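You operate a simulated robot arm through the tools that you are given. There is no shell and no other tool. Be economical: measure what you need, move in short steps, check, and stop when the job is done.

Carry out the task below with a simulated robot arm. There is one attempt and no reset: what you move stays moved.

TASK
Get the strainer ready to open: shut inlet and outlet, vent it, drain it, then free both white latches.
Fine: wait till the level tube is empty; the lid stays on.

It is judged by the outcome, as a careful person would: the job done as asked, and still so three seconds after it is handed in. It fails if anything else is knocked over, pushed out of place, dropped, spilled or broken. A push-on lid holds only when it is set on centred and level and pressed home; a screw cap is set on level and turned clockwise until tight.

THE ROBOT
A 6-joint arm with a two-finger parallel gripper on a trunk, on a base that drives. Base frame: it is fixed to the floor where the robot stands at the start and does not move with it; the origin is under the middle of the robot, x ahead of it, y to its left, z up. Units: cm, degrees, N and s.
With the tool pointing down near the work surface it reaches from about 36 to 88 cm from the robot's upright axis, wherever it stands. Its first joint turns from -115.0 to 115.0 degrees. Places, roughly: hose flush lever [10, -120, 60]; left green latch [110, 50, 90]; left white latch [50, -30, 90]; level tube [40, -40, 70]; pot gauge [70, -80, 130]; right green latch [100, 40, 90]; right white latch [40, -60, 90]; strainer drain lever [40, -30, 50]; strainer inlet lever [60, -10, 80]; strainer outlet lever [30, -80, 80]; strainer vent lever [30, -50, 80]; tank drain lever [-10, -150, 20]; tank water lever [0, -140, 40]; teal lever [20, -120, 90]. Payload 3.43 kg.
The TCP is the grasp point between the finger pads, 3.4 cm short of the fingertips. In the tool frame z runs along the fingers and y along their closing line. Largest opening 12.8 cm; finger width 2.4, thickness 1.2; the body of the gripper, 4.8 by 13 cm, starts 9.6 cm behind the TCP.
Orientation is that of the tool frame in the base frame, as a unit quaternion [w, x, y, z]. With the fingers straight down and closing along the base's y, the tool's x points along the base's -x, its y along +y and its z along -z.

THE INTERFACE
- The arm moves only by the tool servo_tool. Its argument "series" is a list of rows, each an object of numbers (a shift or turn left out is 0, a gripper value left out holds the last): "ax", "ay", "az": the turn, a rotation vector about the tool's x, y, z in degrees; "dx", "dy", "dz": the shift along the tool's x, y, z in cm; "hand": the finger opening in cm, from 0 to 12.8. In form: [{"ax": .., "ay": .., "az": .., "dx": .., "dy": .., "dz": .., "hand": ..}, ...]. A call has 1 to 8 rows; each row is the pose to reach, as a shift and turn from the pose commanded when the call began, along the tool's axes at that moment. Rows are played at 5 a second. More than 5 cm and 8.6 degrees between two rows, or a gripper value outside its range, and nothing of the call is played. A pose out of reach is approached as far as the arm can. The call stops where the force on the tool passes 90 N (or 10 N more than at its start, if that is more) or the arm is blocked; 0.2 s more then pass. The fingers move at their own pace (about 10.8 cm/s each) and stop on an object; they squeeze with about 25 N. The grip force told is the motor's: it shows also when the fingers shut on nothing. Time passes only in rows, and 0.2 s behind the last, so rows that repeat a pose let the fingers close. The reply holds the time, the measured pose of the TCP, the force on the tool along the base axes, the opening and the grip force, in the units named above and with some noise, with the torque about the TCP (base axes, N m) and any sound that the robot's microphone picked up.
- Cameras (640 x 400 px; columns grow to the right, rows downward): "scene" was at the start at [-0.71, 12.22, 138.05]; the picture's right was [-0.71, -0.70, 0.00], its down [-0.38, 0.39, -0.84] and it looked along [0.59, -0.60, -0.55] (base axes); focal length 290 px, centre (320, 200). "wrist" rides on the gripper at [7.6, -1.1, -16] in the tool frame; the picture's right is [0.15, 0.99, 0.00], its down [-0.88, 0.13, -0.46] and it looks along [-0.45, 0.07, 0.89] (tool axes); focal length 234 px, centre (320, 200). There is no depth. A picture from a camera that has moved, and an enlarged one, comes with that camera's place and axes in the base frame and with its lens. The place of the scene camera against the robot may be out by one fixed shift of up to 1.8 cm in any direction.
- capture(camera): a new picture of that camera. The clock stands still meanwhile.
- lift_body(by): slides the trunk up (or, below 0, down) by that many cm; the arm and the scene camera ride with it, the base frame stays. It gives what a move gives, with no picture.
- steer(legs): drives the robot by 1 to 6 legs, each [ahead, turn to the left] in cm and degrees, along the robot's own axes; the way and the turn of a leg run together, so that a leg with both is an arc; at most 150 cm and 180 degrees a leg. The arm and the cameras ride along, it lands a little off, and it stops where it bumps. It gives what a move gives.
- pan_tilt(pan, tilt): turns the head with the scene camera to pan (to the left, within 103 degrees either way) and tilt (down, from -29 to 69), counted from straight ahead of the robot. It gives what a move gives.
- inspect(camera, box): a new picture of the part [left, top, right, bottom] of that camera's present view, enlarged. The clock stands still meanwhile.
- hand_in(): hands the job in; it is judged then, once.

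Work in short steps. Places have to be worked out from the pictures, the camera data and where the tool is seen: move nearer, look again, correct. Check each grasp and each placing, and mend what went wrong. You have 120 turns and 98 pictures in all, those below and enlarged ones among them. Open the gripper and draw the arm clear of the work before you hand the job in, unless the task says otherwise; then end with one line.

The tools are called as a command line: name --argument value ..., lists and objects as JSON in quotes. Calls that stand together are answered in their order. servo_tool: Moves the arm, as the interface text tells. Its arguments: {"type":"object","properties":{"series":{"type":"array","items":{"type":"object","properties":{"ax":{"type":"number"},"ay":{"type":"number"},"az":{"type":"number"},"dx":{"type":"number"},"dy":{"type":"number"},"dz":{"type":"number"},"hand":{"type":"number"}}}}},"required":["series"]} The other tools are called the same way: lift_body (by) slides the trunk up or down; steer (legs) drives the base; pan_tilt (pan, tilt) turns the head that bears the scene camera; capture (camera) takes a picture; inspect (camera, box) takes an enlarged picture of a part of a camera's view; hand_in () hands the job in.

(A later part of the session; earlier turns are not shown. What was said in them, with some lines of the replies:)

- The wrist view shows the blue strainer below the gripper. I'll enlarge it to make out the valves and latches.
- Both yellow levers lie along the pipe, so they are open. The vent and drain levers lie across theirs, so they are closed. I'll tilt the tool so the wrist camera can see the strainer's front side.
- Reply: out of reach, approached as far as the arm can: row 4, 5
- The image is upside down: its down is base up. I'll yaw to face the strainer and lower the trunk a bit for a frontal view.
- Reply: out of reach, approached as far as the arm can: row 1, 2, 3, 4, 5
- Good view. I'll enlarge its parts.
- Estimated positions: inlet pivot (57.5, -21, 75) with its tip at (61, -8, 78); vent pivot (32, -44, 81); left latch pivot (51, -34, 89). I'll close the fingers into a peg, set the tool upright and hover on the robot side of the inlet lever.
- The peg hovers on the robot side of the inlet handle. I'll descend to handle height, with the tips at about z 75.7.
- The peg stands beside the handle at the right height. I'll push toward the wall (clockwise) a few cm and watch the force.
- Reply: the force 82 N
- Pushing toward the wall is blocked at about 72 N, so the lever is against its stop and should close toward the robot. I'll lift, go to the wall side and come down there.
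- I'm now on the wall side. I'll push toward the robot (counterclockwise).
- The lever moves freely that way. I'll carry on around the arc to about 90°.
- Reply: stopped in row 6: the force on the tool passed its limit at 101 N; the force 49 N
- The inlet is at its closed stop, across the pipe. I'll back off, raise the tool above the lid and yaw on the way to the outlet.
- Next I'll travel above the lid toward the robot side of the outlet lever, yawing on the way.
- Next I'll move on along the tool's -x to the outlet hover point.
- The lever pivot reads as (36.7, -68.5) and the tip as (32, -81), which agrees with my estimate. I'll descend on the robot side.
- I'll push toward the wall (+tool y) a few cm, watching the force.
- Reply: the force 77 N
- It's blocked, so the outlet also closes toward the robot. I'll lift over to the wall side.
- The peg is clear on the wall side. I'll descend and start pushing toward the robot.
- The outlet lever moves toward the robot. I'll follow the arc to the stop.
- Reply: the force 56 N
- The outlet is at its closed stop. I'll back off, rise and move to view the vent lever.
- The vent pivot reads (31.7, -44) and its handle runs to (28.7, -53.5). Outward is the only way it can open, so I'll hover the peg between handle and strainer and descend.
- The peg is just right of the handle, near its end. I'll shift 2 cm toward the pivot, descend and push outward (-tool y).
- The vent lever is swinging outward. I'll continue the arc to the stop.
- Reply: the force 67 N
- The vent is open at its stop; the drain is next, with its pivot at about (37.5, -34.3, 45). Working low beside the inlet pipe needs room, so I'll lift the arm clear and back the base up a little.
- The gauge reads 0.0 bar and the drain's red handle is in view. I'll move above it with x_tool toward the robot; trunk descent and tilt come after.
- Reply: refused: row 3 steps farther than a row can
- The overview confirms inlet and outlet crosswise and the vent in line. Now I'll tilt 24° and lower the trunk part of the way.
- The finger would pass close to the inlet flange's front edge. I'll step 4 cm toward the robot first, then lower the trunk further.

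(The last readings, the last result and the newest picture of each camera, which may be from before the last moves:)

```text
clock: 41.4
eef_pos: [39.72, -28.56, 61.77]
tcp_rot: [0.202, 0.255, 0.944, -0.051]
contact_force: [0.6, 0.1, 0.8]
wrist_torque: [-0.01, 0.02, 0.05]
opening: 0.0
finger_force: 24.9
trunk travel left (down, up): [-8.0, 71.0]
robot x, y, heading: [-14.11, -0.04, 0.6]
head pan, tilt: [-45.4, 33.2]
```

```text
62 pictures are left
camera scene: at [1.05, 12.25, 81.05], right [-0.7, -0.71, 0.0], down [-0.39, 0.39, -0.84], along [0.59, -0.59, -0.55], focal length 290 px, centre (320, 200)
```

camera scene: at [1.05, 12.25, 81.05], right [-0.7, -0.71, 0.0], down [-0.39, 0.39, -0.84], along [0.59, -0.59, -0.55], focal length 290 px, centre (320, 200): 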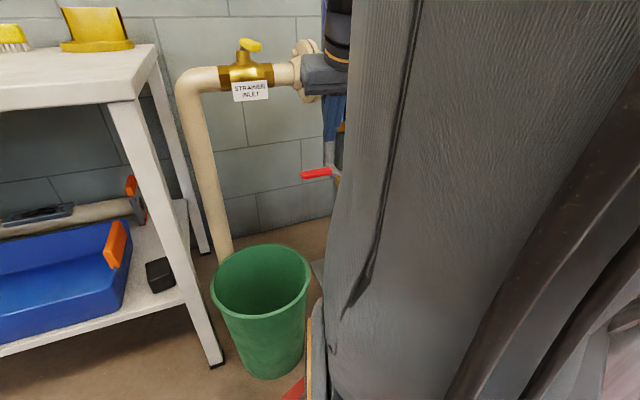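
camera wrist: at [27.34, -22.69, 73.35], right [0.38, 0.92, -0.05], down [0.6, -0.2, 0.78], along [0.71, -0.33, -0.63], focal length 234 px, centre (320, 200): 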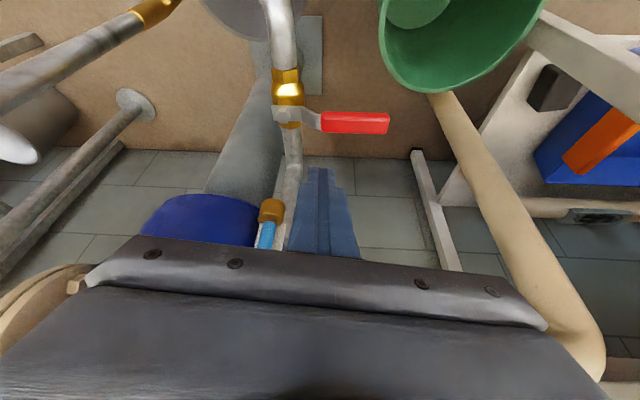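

Reconciling the views puts the drain pivot at (38.4, -32, 50.5) and its tip at (42.7, -22.6). I'll move the peg to the wall side of the handle and descend.

servo_tool --series '[{"dx": -1.5, "dy": 1.65, "dz": 0.7}, {"dx": -3.0, "dy": 3.3, "dz": 1.37}, {"dx": -1, "dy": 3.3, "dz": 5.8}, {"dx": 1.0, "dy": 3.25, "dz": 10.3}, {"dx": 1.0, "dy": 3.25, "dz": 10.3}]'

capture --camera "wrist"

inspect --camera "scene" --box '[240, 20, 400, 220]'

```text
clock: 42.6
eef_pos: [43.97, -27.36, 52.16]
tcp_rot: [0.203, 0.254, 0.944, -0.051]
contact_force: [-0.2, -0.4, 0.3]
wrist_torque: [-0.01, 0.01, -0.01]
opening: 0.02
finger_force: 25.4
trunk travel left (down, up): [-8.0, 71.0]
robot x, y, heading: [-14.43, 0.01, 0.6]
head pan, tilt: [-45.4, 33.2]
```

```text
61 pictures are left
camera wrist: at [31.77, -21.52, 63.69], right [0.38, 0.92, -0.05], down [0.6, -0.2, 0.78], along [0.71, -0.33, -0.63], focal length 234 px, centre (320, 200)
```

wrist: 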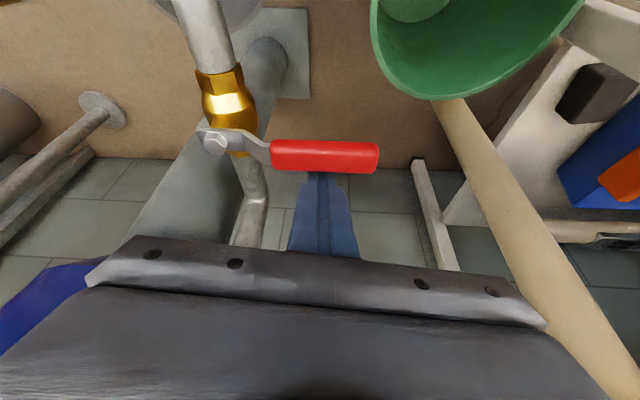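

```text
2.00 times, centred on (320, 120) of scene
camera zoom: at [1.05, 12.25, 81.05], right [-0.7, -0.71, 0.0], down [-0.39, 0.39, -0.84], along [0.59, -0.59, -0.55], focal length 580 px, centre (320, 360)
```

zoom: 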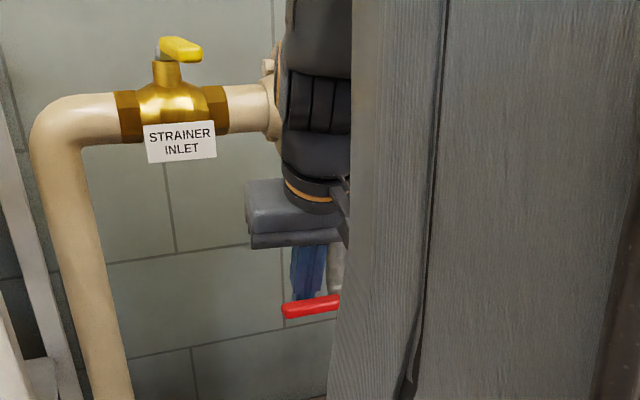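

The tip is behind (wall side of) the red handle. I'll pull it toward the robot.

servo_tool --series '[{"dx": 1.4, "dy": -0.2, "dz": -0.6}, {"dx": 2.5, "dy": -0.4, "dz": -1.1}, {"dx": 3.6, "dy": -0.55, "dz": -1.6}, {"dx": 4.7, "dy": -0.7, "dz": -2.1}]'

capture --camera "wrist"

```text
clock: 43.6
eef_pos: [39.29, -25.21, 52.2]
tcp_rot: [0.203, 0.255, 0.944, -0.052]
contact_force: [0.2, 0.4, 1.4]
wrist_torque: [-0.03, 0.0, 0.02]
opening: 0.0
finger_force: 24.9
trunk travel left (down, up): [-8.0, 71.0]
robot x, y, heading: [-14.34, -0.1, 0.9]
head pan, tilt: [-45.4, 33.2]
```

```text
59 pictures are left
camera wrist: at [27.03, -19.52, 63.66], right [0.38, 0.92, -0.05], down [0.6, -0.2, 0.78], along [0.71, -0.33, -0.63], focal length 234 px, centre (320, 200)
```

wrist: 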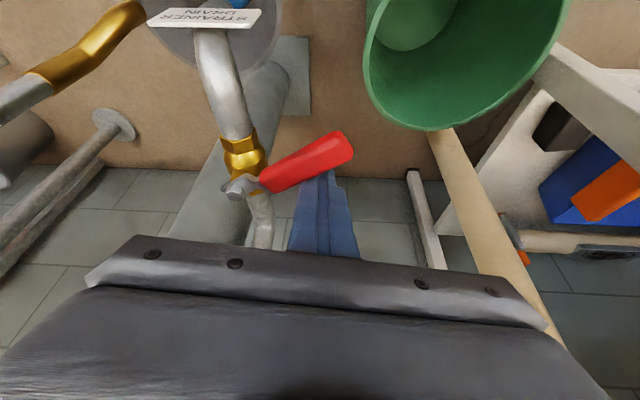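

It's turning. I'll continue the arc toward the open stop.

servo_tool --series '[{"dx": 1.64, "dy": -0.7, "dz": -0.74}, {"dx": 2.87, "dy": -1.95, "dz": -1.3}, {"dx": 3.72, "dy": -3.54, "dz": -1.69}, {"dx": 4.08, "dy": -4.82, "dz": -1.87}, {"dx": 4.3, "dy": -6.0, "dz": -1.96}]'

capture --camera "wrist"

```text
clock: 44.8
eef_pos: [32.29, -27.97, 52.12]
tcp_rot: [0.201, 0.253, 0.945, -0.05]
contact_force: [22.3, 20.6, 3.6]
wrist_torque: [0.13, -0.24, 0.58]
opening: 0.02
finger_force: 24.6
trunk travel left (down, up): [-8.0, 71.0]
robot x, y, heading: [-13.94, -0.17, 0.8]
head pan, tilt: [-45.4, 33.2]
```

```text
58 pictures are left
camera wrist: at [20.0, -22.23, 63.64], right [0.38, 0.92, -0.05], down [0.6, -0.2, 0.78], along [0.71, -0.32, -0.63], focal length 234 px, centre (320, 200)
```

wrist: 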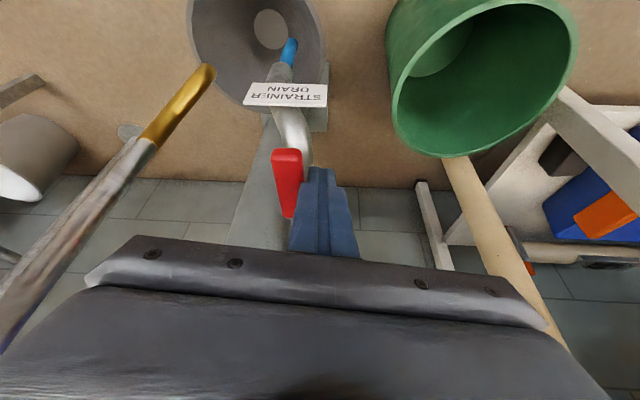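

Blue water runs into the funnel. A small extra push will confirm the lever is at its stop.

servo_tool --series '[{"dy": -0.8}, {"dy": -1.5}]'

capture --camera "wrist"

```text
clock: 45.2
eef_pos: [32.27, -28.02, 52.1]
tcp_rot: [0.202, 0.25, 0.946, -0.043]
contact_force: [15.2, 32.6, 14.3]
wrist_torque: [0.14, -0.01, 0.6]
opening: 0.0
finger_force: 24.5
trunk travel left (down, up): [-8.0, 71.0]
robot x, y, heading: [-14.07, -0.2, 1.6]
head pan, tilt: [-45.4, 33.2]
stopped in row 2: the force on the tool passed its limit at 101 N (the readings are from after the stop); the commanded pose is now the measured one
```

```text
57 pictures are left
camera wrist: at [19.88, -22.5, 63.67], right [0.37, 0.93, -0.04], down [0.6, -0.21, 0.78], along [0.71, -0.31, -0.63], focal length 234 px, centre (320, 200)
```

wrist: 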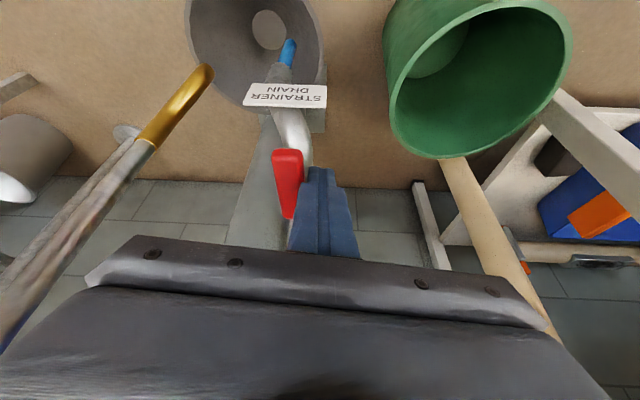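

The drain is fully open. I'll back off and raise the trunk, then watch the level tube.

servo_tool --series '[{"dy": 1.5}, {"dy": 2.5}, {"dy": 2.5, "dz": -4}]'

lift_body --by 30

capture --camera "wrist"

```text
clock: 46.0
eef_pos: [32.86, -26.28, 55.1]
tcp_rot: [0.201, 0.252, 0.946, -0.044]
contact_force: [-0.5, -0.1, 0.6]
wrist_torque: [0.02, 0.0, -0.01]
opening: 0.0
finger_force: 25.4
out of reach, approached as far as the arm can: row 3
trunk travel left (down, up): [-8.0, 71.0]
robot x, y, heading: [-14.22, -0.34, 1.0]
head pan, tilt: [-45.4, 33.2]
```

```text
clock: 49.0
eef_pos: [32.86, -26.34, 85.11]
tcp_rot: [0.202, 0.252, 0.945, -0.045]
contact_force: [0.2, -0.5, -0.2]
wrist_torque: [-0.02, -0.03, 0.02]
opening: 0.01
finger_force: 24.7
trunk travel left (down, up): [-38.0, 41.0]
robot x, y, heading: [-13.93, 0.37, 1.3]
head pan, tilt: [-45.4, 33.2]
```

```text
56 pictures are left
camera wrist: at [20.5, -20.79, 96.61], right [0.37, 0.93, -0.04], down [0.6, -0.2, 0.78], along [0.71, -0.32, -0.63], focal length 234 px, centre (320, 200)
```

wrist: 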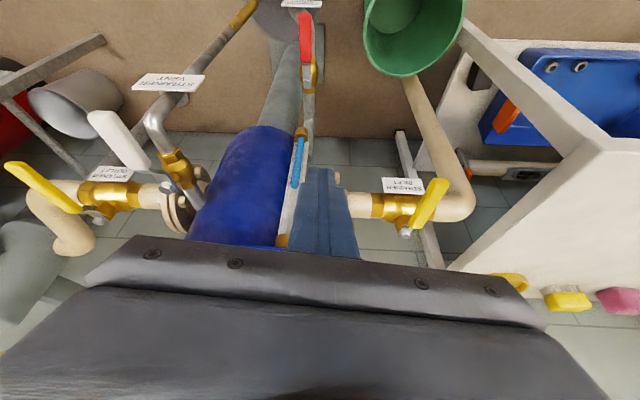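

The tube's upper part is already clear and the level is falling. While it drains I'll raise further and set the tool upright.

lift_body --by 16

servo_tool --series '[{"ay": 8}, {"ay": 16}, {"ay": 23.5}, {"ay": 23.5}, {"ay": 23.5}, {"ay": 23.5}, {"ay": 23.5}, {"ay": 23.5}]'

capture --camera "wrist"

```text
clock: 50.9
eef_pos: [32.85, -26.3, 100.98]
tcp_rot: [0.202, 0.251, 0.946, -0.045]
contact_force: [0.6, 0.3, 0.4]
wrist_torque: [-0.01, 0.01, 0.01]
opening: 0.02
finger_force: 25.3
trunk travel left (down, up): [-54.0, 25.0]
robot x, y, heading: [-14.18, -0.07, 1.3]
head pan, tilt: [-45.4, 33.2]
```

```text
clock: 52.7
eef_pos: [32.93, -26.4, 101.13]
tcp_rot: [0.005, 0.256, 0.967, 0.006]
contact_force: [-0.9, -0.5, 0.6]
wrist_torque: [-0.01, 0.02, 0.0]
opening: 0.01
finger_force: 25.0
trunk travel left (down, up): [-54.0, 25.0]
robot x, y, heading: [-13.73, -0.16, 1.2]
head pan, tilt: [-45.4, 33.2]
```

```text
55 pictures are left
camera wrist: at [25.46, -23.65, 117.04], right [0.36, 0.93, 0.02], down [0.82, -0.33, 0.46], along [0.44, -0.16, -0.89], focal length 234 px, centre (320, 200)
```

wrist: 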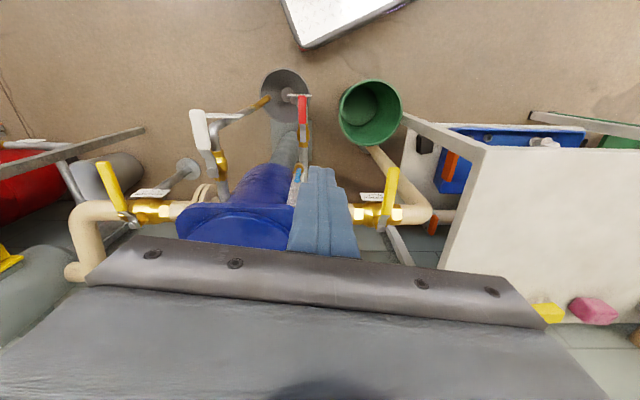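

A little blue remains low in the tube. Meanwhile I'll move to hover on the wall side of the left white latch handle.

servo_tool --series '[{"dx": -4.5, "dy": 2.1}, {"dx": -9, "dy": 4.2}, {"dx": -13.4, "dy": 6.3}, {"dx": -17.8, "dy": 8.4}, {"dx": -22.3, "dy": 10.4}, {"dx": -22.3, "dy": 10.4}]'

capture --camera "wrist"

```text
clock: 54.1
eef_pos: [57.31, -28.54, 101.54]
tcp_rot: [0.005, 0.256, 0.967, 0.006]
contact_force: [-0.9, 0.5, 0.1]
wrist_torque: [-0.02, -0.02, -0.02]
opening: 0.0
finger_force: 24.6
trunk travel left (down, up): [-54.0, 25.0]
robot x, y, heading: [-13.83, -0.13, 0.9]
head pan, tilt: [-45.4, 33.2]
```

```text
54 pictures are left
camera wrist: at [49.9, -25.86, 117.49], right [0.36, 0.93, 0.02], down [0.82, -0.33, 0.46], along [0.44, -0.16, -0.89], focal length 234 px, centre (320, 200)
```

wrist: 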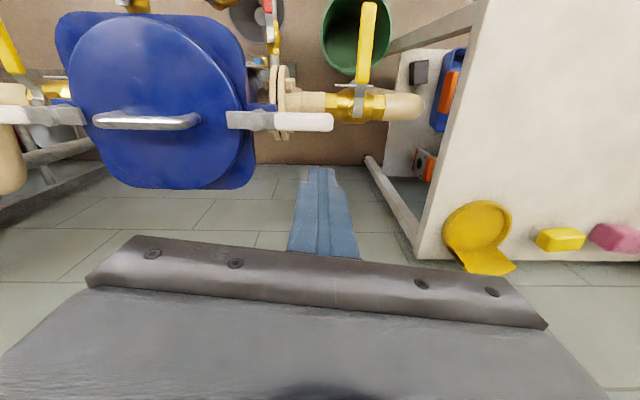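

Peg is behind the latch handle. I'll check the level tube by zooming before acting.

inspect --camera "wrist" --box '[220, 0, 340, 100]'

inspect --camera "scene" --box '[220, 120, 380, 320]'

```text
4.00 times, centred on (280, 50) of wrist
camera zoom: at [49.9, -25.86, 117.49], right [0.36, 0.93, 0.02], down [0.82, -0.33, 0.46], along [0.44, -0.16, -0.89], focal length 937 px, centre (480, 800)
```

zoom: 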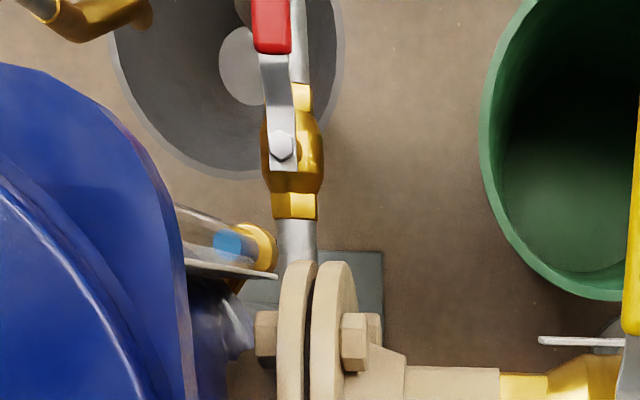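

```text
2.00 times, centred on (300, 220) of scene
camera zoom: at [-11.8, 12.11, 127.05], right [-0.7, -0.72, 0.0], down [-0.39, 0.38, -0.84], along [0.6, -0.58, -0.55], focal length 580 px, centre (360, 160)
```

zoom: 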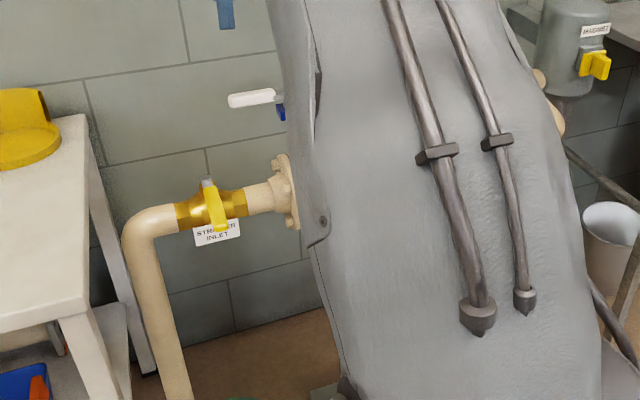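

Only a bit of blue is left at the tube bottom. I'll wait a few more seconds.

servo_tool --series '[{"hand": 0}, {"hand": 0}, {"hand": 0}, {"hand": 0}, {"hand": 0}, {"hand": 0}, {"hand": 0}, {"hand": 0}]'

servo_tool --series '[{"hand": 0}, {"hand": 0}, {"hand": 0}, {"hand": 0}, {"hand": 0}, {"hand": 0}, {"hand": 0}, {"hand": 0}]'

servo_tool --series '[{"hand": 0}, {"hand": 0}, {"hand": 0}, {"hand": 0}, {"hand": 0}, {"hand": 0}, {"hand": 0}, {"hand": 0}]'

inspect --camera "wrist" --box '[220, 0, 340, 100]'

```text
clock: 55.9
eef_pos: [57.26, -28.49, 101.57]
tcp_rot: [0.005, 0.256, 0.967, 0.007]
contact_force: [-0.4, 0.1, -0.1]
wrist_torque: [-0.02, -0.02, 0.0]
opening: 0.0
finger_force: 24.7
trunk travel left (down, up): [-54.0, 25.0]
robot x, y, heading: [-14.1, -0.27, 1.1]
head pan, tilt: [-45.4, 33.2]
```

```text
clock: 57.7
eef_pos: [57.25, -28.7, 101.51]
tcp_rot: [0.006, 0.255, 0.967, 0.007]
contact_force: [-0.1, 0.0, 0.5]
wrist_torque: [0.0, -0.03, 0.02]
opening: 0.0
finger_force: 24.8
trunk travel left (down, up): [-54.0, 25.0]
robot x, y, heading: [-13.43, -0.44, 1.2]
head pan, tilt: [-45.4, 33.2]
```

```text
clock: 59.5
eef_pos: [57.26, -28.51, 101.57]
tcp_rot: [0.005, 0.256, 0.967, 0.007]
contact_force: [-0.4, -0.1, -0.8]
wrist_torque: [0.0, -0.01, 0.01]
opening: 0.03
finger_force: 25.0
trunk travel left (down, up): [-54.0, 25.0]
robot x, y, heading: [-13.72, -0.29, 1.1]
head pan, tilt: [-45.4, 33.2]
```

```text
4.00 times, centred on (280, 50) of wrist
camera zoom: at [49.87, -25.86, 117.49], right [0.36, 0.93, 0.02], down [0.82, -0.33, 0.46], along [0.44, -0.16, -0.89], focal length 937 px, centre (480, 800)
```

zoom: 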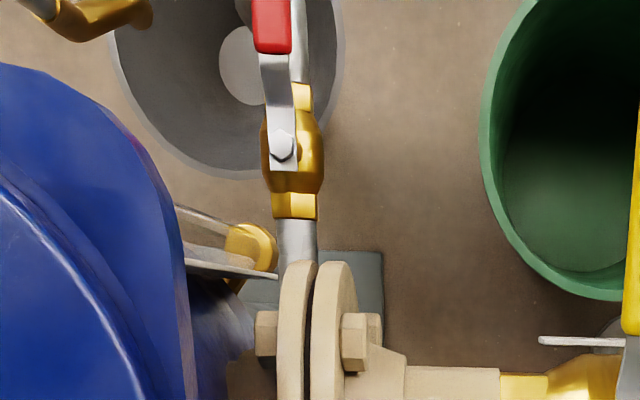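

The tube is empty. I'll descend behind the left latch handle and pull it toward the robot.

servo_tool --series '[{"dx": -0.7, "dz": 4}, {"dx": -0.7, "dz": 8}, {"dx": -0.7, "dz": 10.5}, {"dx": 0.6, "dz": 10.5}, {"dx": 1.6, "dz": 10.5}, {"dx": 2.6, "dz": 10.5}, {"dx": 3.6, "dz": 10.5}]'

capture --camera "wrist"

```text
clock: 61.1
eef_pos: [54.54, -26.54, 91.05]
tcp_rot: [0.005, 0.256, 0.967, 0.006]
contact_force: [1.2, -0.1, 0.5]
wrist_torque: [-0.03, 0.01, 0.02]
opening: 0.0
finger_force: 24.8
trunk travel left (down, up): [-54.0, 25.0]
robot x, y, heading: [-13.92, -0.22, 1.3]
head pan, tilt: [-45.4, 33.2]
```

```text
50 pictures are left
camera wrist: at [47.08, -23.79, 106.96], right [0.36, 0.93, 0.02], down [0.82, -0.33, 0.46], along [0.44, -0.16, -0.89], focal length 234 px, centre (320, 200)
```

wrist: 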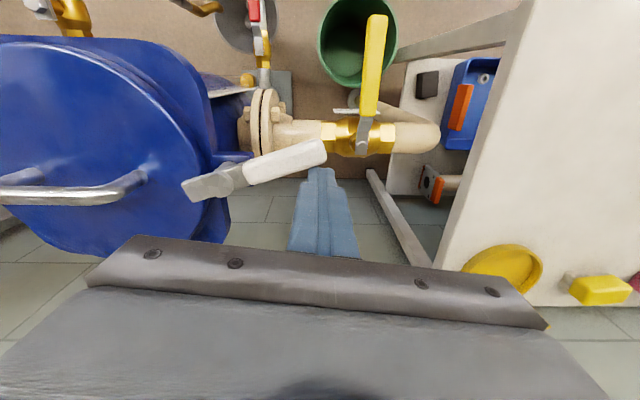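

The latch turns freely. I'll continue to about 90°.

servo_tool --series '[{"dx": 1.75, "dy": -0.44}, {"dx": 3.36, "dy": -1.17}, {"dx": 4.72, "dy": -2.3}, {"dx": 5.76, "dy": -3.7}, {"dx": 6.4, "dy": -5.02}, {"dx": 6.7, "dy": -6.3}]'

capture --camera "wrist"

```text
clock: 62.5
eef_pos: [45.44, -28.48, 90.83]
tcp_rot: [0.006, 0.255, 0.967, 0.006]
contact_force: [-0.5, -0.5, 1.0]
wrist_torque: [-0.02, 0.02, 0.01]
opening: 0.0
finger_force: 25.3
trunk travel left (down, up): [-54.0, 25.0]
robot x, y, heading: [-13.76, 0.02, 1.3]
head pan, tilt: [-45.4, 33.2]
```

```text
49 pictures are left
camera wrist: at [38.04, -25.89, 106.68], right [0.36, 0.93, 0.02], down [0.82, -0.33, 0.46], along [0.44, -0.15, -0.89], focal length 234 px, centre (320, 200)
```

wrist: 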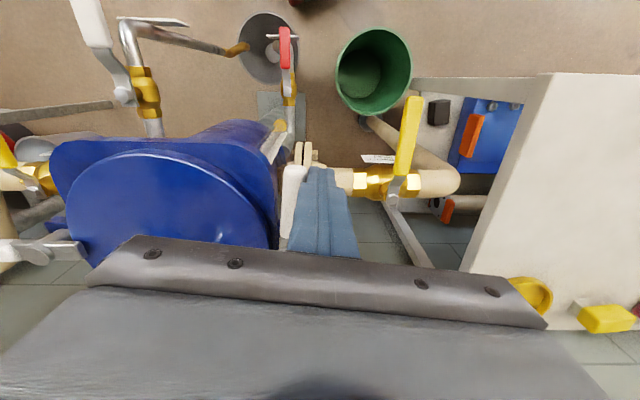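

The handle points toward the robot with no stop felt yet. I'll push a bit further.

servo_tool --series '[{"dx": 0.1, "dy": -1}, {"dx": 0.2, "dy": -1.8}]'

servo_tool --series '[{"dx": 0, "dy": 2.5}, {"dy": 2.5, "dz": -5}, {"dy": 2.5, "dz": -10}, {"dy": 0.5, "dx": 3, "dz": -14}]'

capture --camera "wrist"

```text
clock: 63.1
eef_pos: [44.81, -29.36, 90.78]
tcp_rot: [0.006, 0.254, 0.967, 0.008]
contact_force: [37.0, 49.9, 1.2]
wrist_torque: [0.71, -0.59, 0.77]
opening: 0.0
finger_force: 25.0
trunk travel left (down, up): [-54.0, 25.0]
robot x, y, heading: [-13.75, -0.34, 1.6]
head pan, tilt: [-45.4, 33.2]
```

```text
refused: row 4 steps farther than a row can; nothing moved
```

```text
48 pictures are left
camera wrist: at [37.33, -26.81, 106.65], right [0.36, 0.93, 0.02], down [0.82, -0.32, 0.47], along [0.44, -0.15, -0.88], focal length 234 px, centre (320, 200)
```

wrist: 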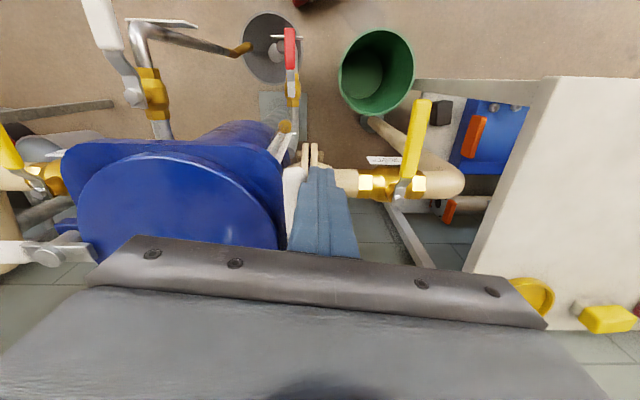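

The left latch reached its stop. I'll retreat and rise.

servo_tool --series '[{"dy": 2.5}, {"dy": 2.5, "dz": -5}, {"dy": 2.5, "dz": -10}, {"dy": 2.5, "dz": -14}]'

capture --camera "wrist"

```text
clock: 64.1
eef_pos: [45.41, -28.2, 104.76]
tcp_rot: [0.005, 0.255, 0.967, 0.007]
contact_force: [0.0, -0.1, -0.5]
wrist_torque: [0.02, 0.04, -0.03]
opening: 0.0
finger_force: 25.2
trunk travel left (down, up): [-54.0, 25.0]
robot x, y, heading: [-13.73, 0.06, 1.2]
head pan, tilt: [-45.4, 33.2]
```

```text
47 pictures are left
camera wrist: at [37.93, -25.4, 120.76], right [0.36, 0.93, 0.01], down [0.82, -0.33, 0.46], along [0.44, -0.16, -0.89], focal length 234 px, centre (320, 200)
```

wrist: 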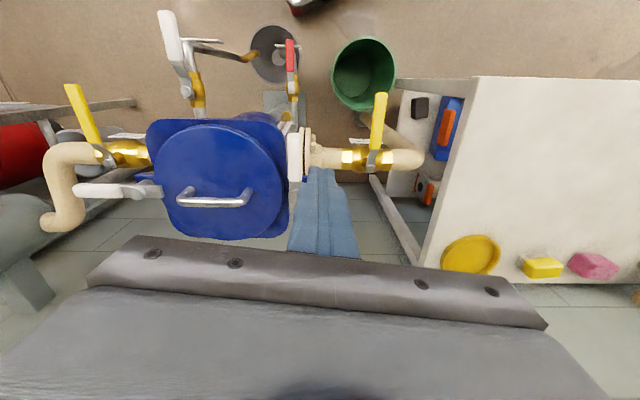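

The left latch is clear of the lid. Now I'll travel over the lid to the wall side of the right latch handle.

servo_tool --series '[{"dx": -2.2, "dy": -4.2}, {"dx": -4.4, "dy": -8.5}, {"dx": -6.6, "dy": -12.7}, {"dx": -8.75, "dy": -16.9}, {"dx": -10.9, "dy": -21.1}, {"dx": -13.1, "dy": -25.4}, {"dx": -15.3, "dy": -29.6}, {"dx": -15.3, "dy": -29.6}]'

capture --camera "wrist"

```text
clock: 65.9
eef_pos: [43.97, -61.26, 104.13]
tcp_rot: [0.005, 0.255, 0.967, 0.008]
contact_force: [-0.1, -0.8, -0.2]
wrist_torque: [0.03, 0.03, 0.0]
opening: 0.01
finger_force: 25.2
trunk travel left (down, up): [-54.0, 25.0]
robot x, y, heading: [-13.84, 0.01, 1.2]
head pan, tilt: [-45.4, 33.2]
```

```text
46 pictures are left
camera wrist: at [36.61, -58.66, 120.1], right [0.36, 0.93, 0.02], down [0.82, -0.33, 0.46], along [0.44, -0.15, -0.89], focal length 234 px, centre (320, 200)
```

wrist: 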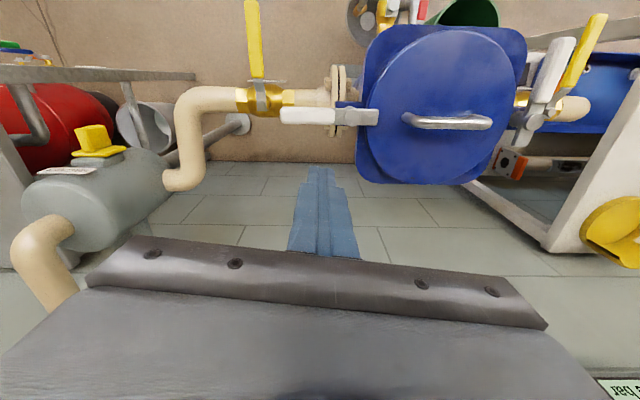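

The right handle runs from (42.2, -56.4) to (38.9, -64). I'll shift 2 cm outward along it, descend and start pulling.

servo_tool --series '[{"dx": -0.6, "dy": -2.2}, {"dx": -0.6, "dy": -2.2, "dz": 4.5}, {"dx": -0.6, "dy": -2.2, "dz": 9}, {"dx": -0.6, "dy": -2.2, "dz": 13}, {"dx": -0.6, "dy": -2.2, "dz": 13}]'

capture --camera "wrist"

```text
clock: 67.1
eef_pos: [44.81, -64.44, 91.51]
tcp_rot: [0.005, 0.256, 0.967, 0.008]
contact_force: [-0.4, 0.1, 0.4]
wrist_torque: [-0.03, -0.02, 0.02]
opening: 0.01
finger_force: 24.5
out of reach, approached as far as the arm can: row 1, 3, 4, 5
trunk travel left (down, up): [-54.0, 25.0]
robot x, y, heading: [-13.81, 0.12, 1.2]
head pan, tilt: [-45.4, 33.2]
```

```text
45 pictures are left
camera wrist: at [37.43, -61.97, 107.47], right [0.36, 0.93, 0.02], down [0.82, -0.33, 0.46], along [0.44, -0.15, -0.89], focal length 234 px, centre (320, 200)
```

wrist: 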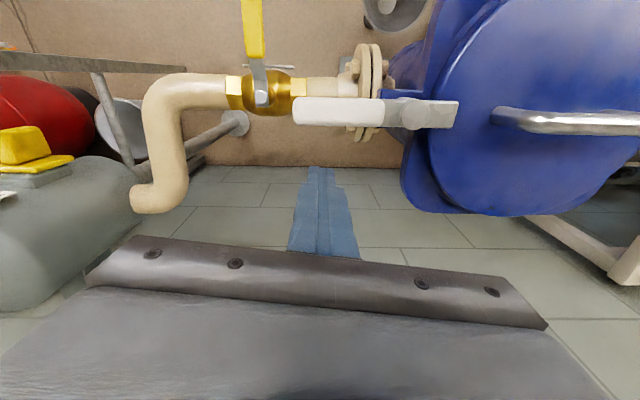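

The peg is on the wall side. Now I'll pull toward the robot.

servo_tool --series '[{"dx": 2, "dy": -0.2}, {"dx": 3.5, "dy": -0.4}, {"dx": 5, "dy": -0.6}, {"dx": 6.3, "dy": -0.6}]'

capture --camera "wrist"

```text
clock: 68.1
eef_pos: [43.47, -65.49, 92.07]
tcp_rot: [0.004, 0.255, 0.967, 0.008]
contact_force: [0.4, -0.4, -0.7]
wrist_torque: [0.0, 0.02, 0.03]
opening: 0.0
finger_force: 25.1
out of reach, approached as far as the arm can: row 1, 2, 3, 4
trunk travel left (down, up): [-54.0, 25.0]
robot x, y, heading: [-13.54, -0.17, 1.0]
head pan, tilt: [-45.4, 33.2]
```

```text
44 pictures are left
camera wrist: at [36.03, -62.92, 108.04], right [0.36, 0.93, 0.02], down [0.82, -0.33, 0.46], along [0.44, -0.15, -0.89], focal length 234 px, centre (320, 200)
```

wrist: 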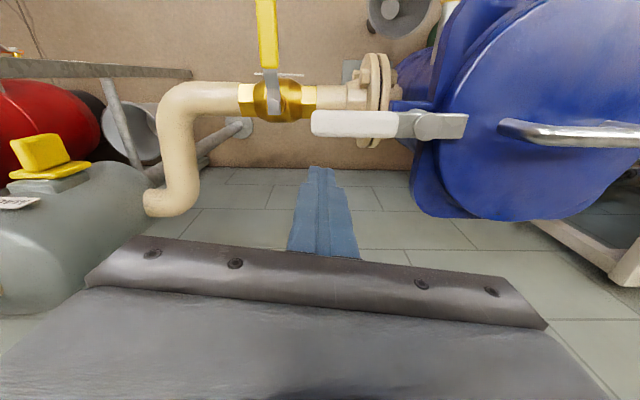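

The arm is at its reach limit here. I'll raise the trunk clear, retract the tool and drive the base forward again.

lift_body --by 13

servo_tool --series '[{"dx": 4}, {"dx": 8}, {"dx": 12}]'

steer --legs '[[11, 0]]'

capture --camera "wrist"

```text
clock: 69.7
eef_pos: [40.45, -65.63, 105.05]
tcp_rot: [0.005, 0.255, 0.967, 0.007]
contact_force: [0.0, 0.2, -0.3]
wrist_torque: [0.02, -0.02, -0.01]
opening: 0.0
finger_force: 25.6
trunk travel left (down, up): [-67.0, 12.0]
robot x, y, heading: [-13.97, -0.19, 0.9]
head pan, tilt: [-45.4, 33.2]
```

```text
clock: 70.5
eef_pos: [29.95, -59.37, 105.19]
tcp_rot: [0.005, 0.255, 0.967, 0.008]
contact_force: [0.6, -0.1, 0.0]
wrist_torque: [0.03, -0.03, 0.02]
opening: 0.0
finger_force: 25.4
trunk travel left (down, up): [-67.0, 12.0]
robot x, y, heading: [-14.3, -0.02, 1.2]
head pan, tilt: [-45.4, 33.2]
```

```text
clock: 71.7
eef_pos: [41.32, -59.2, 105.29]
tcp_rot: [0.006, 0.256, 0.967, 0.007]
contact_force: [0.6, -0.2, 0.1]
wrist_torque: [-0.02, -0.04, -0.01]
opening: 0.0
finger_force: 25.3
trunk travel left (down, up): [-67.0, 12.0]
robot x, y, heading: [-2.93, -0.1, 1.5]
head pan, tilt: [-45.4, 33.2]
```

```text
43 pictures are left
camera wrist: at [33.76, -56.49, 121.08], right [0.36, 0.93, 0.02], down [0.82, -0.33, 0.46], along [0.44, -0.16, -0.89], focal length 234 px, centre (320, 200)
```

wrist: 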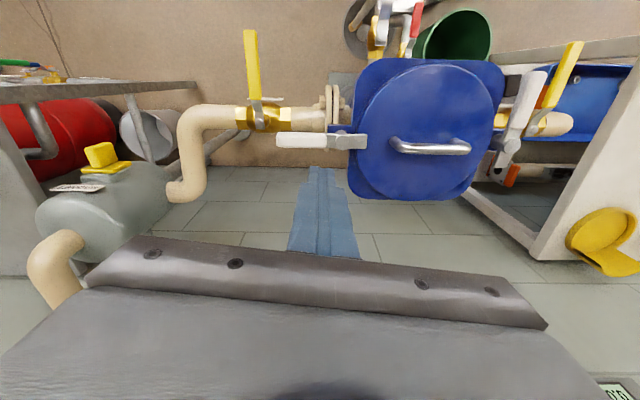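

Now there's reach to spare. I'll position on the wall side of the right handle, descend and pull.

servo_tool --series '[{"dx": -4.1, "dy": -2.6}, {"dx": -4.1, "dy": -2.6, "dz": 5}, {"dx": -4.1, "dy": -2.6, "dz": 10}, {"dx": -4.1, "dy": -2.6, "dz": 14}, {"dx": -2.6, "dy": -2.7, "dz": 14}, {"dx": -1.3, "dy": -2.8, "dz": 14}, {"dx": 0, "dy": -2.9, "dz": 14}, {"dx": 1.2, "dy": -3, "dz": 14}]'

capture --camera "wrist"

```text
clock: 73.5
eef_pos: [38.82, -61.17, 91.17]
tcp_rot: [0.006, 0.255, 0.967, 0.006]
contact_force: [0.4, 0.2, -0.3]
wrist_torque: [0.03, 0.02, -0.02]
opening: 0.02
finger_force: 24.9
trunk travel left (down, up): [-67.0, 12.0]
robot x, y, heading: [-2.79, 0.04, 1.5]
head pan, tilt: [-45.4, 33.2]
```

```text
42 pictures are left
camera wrist: at [31.35, -58.39, 107.05], right [0.36, 0.93, 0.02], down [0.82, -0.33, 0.46], along [0.44, -0.15, -0.89], focal length 234 px, centre (320, 200)
```

wrist: 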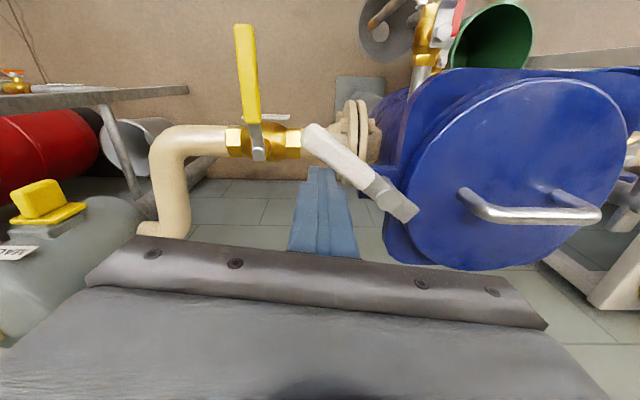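

The right latch is turning. I'll follow the arc to its stop.

servo_tool --series '[{"dx": 1.5, "dy": -0.2}, {"dx": 2.9, "dy": 0.26}, {"dx": 4.1, "dy": 1.1}, {"dx": 5.0, "dy": 2.1}, {"dx": 5.55, "dy": 2.9}, {"dx": 5.87, "dy": 3.64}]'

capture --camera "wrist"

```text
clock: 74.9
eef_pos: [35.4, -55.41, 91.15]
tcp_rot: [0.007, 0.257, 0.966, 0.004]
contact_force: [-1.4, -23.3, -6.9]
wrist_torque: [-0.77, 0.07, 0.12]
opening: 0.01
finger_force: 24.8
trunk travel left (down, up): [-67.0, 12.0]
robot x, y, heading: [-2.57, -0.18, 1.5]
head pan, tilt: [-45.4, 33.2]
```

```text
41 pictures are left
camera wrist: at [28.04, -52.61, 107.03], right [0.36, 0.93, 0.01], down [0.82, -0.33, 0.47], along [0.44, -0.16, -0.88], focal length 234 px, centre (320, 200)
```

wrist: 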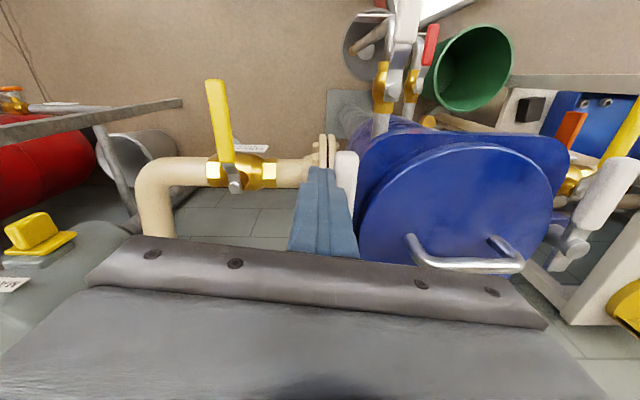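

The right latch has reached its stop (about 23 N). I'll back off, rise, retreat toward the robot and check everything.

servo_tool --series '[{"dy": -2.5}, {"dy": -2.5, "dz": -5}, {"dy": -2.5, "dz": -10}, {"dy": -2.5, "dz": -15}, {"dx": 2, "dy": 1.5, "dz": -16.5}, {"dx": 4, "dy": 5.5, "dz": -18}]'

capture --camera "wrist"

```text
clock: 76.3
eef_pos: [34.58, -48.52, 108.99]
tcp_rot: [0.006, 0.255, 0.967, 0.007]
contact_force: [-0.2, -0.6, -0.5]
wrist_torque: [0.03, 0.0, -0.01]
opening: 0.01
finger_force: 25.4
trunk travel left (down, up): [-67.0, 12.0]
robot x, y, heading: [-2.86, -0.17, 1.6]
head pan, tilt: [-45.4, 33.2]
```

```text
40 pictures are left
camera wrist: at [27.13, -45.81, 125.0], right [0.36, 0.93, 0.02], down [0.82, -0.33, 0.46], along [0.44, -0.15, -0.89], focal length 234 px, centre (320, 200)
```

wrist: 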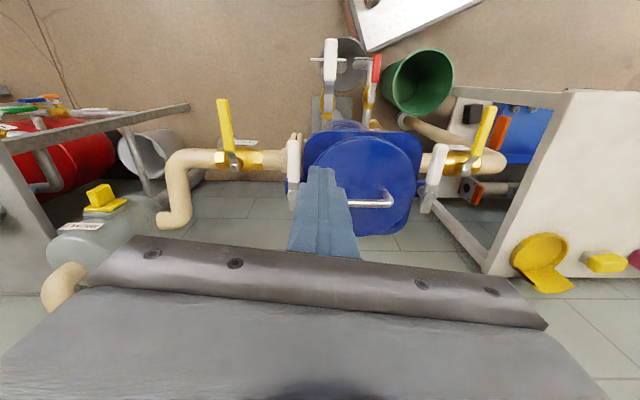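

Every lever and latch looks right. I'll open the gripper, draw the arm farther away and take a final close look.

servo_tool --series '[{"dx": 3, "dy": 3, "dz": -2, "hand": 6}, {"dx": 5, "dy": 7, "dz": -4}, {"dx": 7, "dy": 11, "dz": -5}, {"dx": 8, "dy": 15, "dz": -5}, {"dx": 8, "dy": 19, "dz": -5}, {"dx": 8, "dy": 19, "dz": -5}]'

inspect --camera "wrist" --box '[80, 20, 400, 260]'

```text
clock: 77.7
eef_pos: [36.98, -28.12, 114.58]
tcp_rot: [0.006, 0.256, 0.967, 0.007]
contact_force: [0.2, 0.4, 0.9]
wrist_torque: [0.01, 0.03, -0.01]
opening: 6.02
finger_force: 0.0
trunk travel left (down, up): [-67.0, 12.0]
robot x, y, heading: [-2.88, -0.13, 1.5]
head pan, tilt: [-45.4, 33.2]
```

```text
1.67 times, centred on (240, 140) of wrist
camera zoom: at [29.52, -25.34, 130.46], right [0.36, 0.93, 0.02], down [0.82, -0.33, 0.46], along [0.44, -0.16, -0.89], focal length 390 px, centre (453, 300)
```

zoom: 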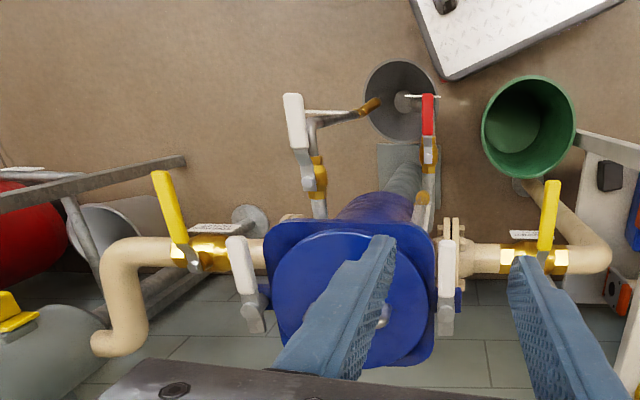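

Inlet and outlet are crosswise, vent and drain are in line, the tube is empty, both latches are swung off the lid and the lid is on. I'm handing in.

hand_in

```text
The job is handed in.
```

The strainer is ready to open: inlet and outlet are shut, it is vented and drained with the level tube empty, both white latches are free, and the lid is still on.
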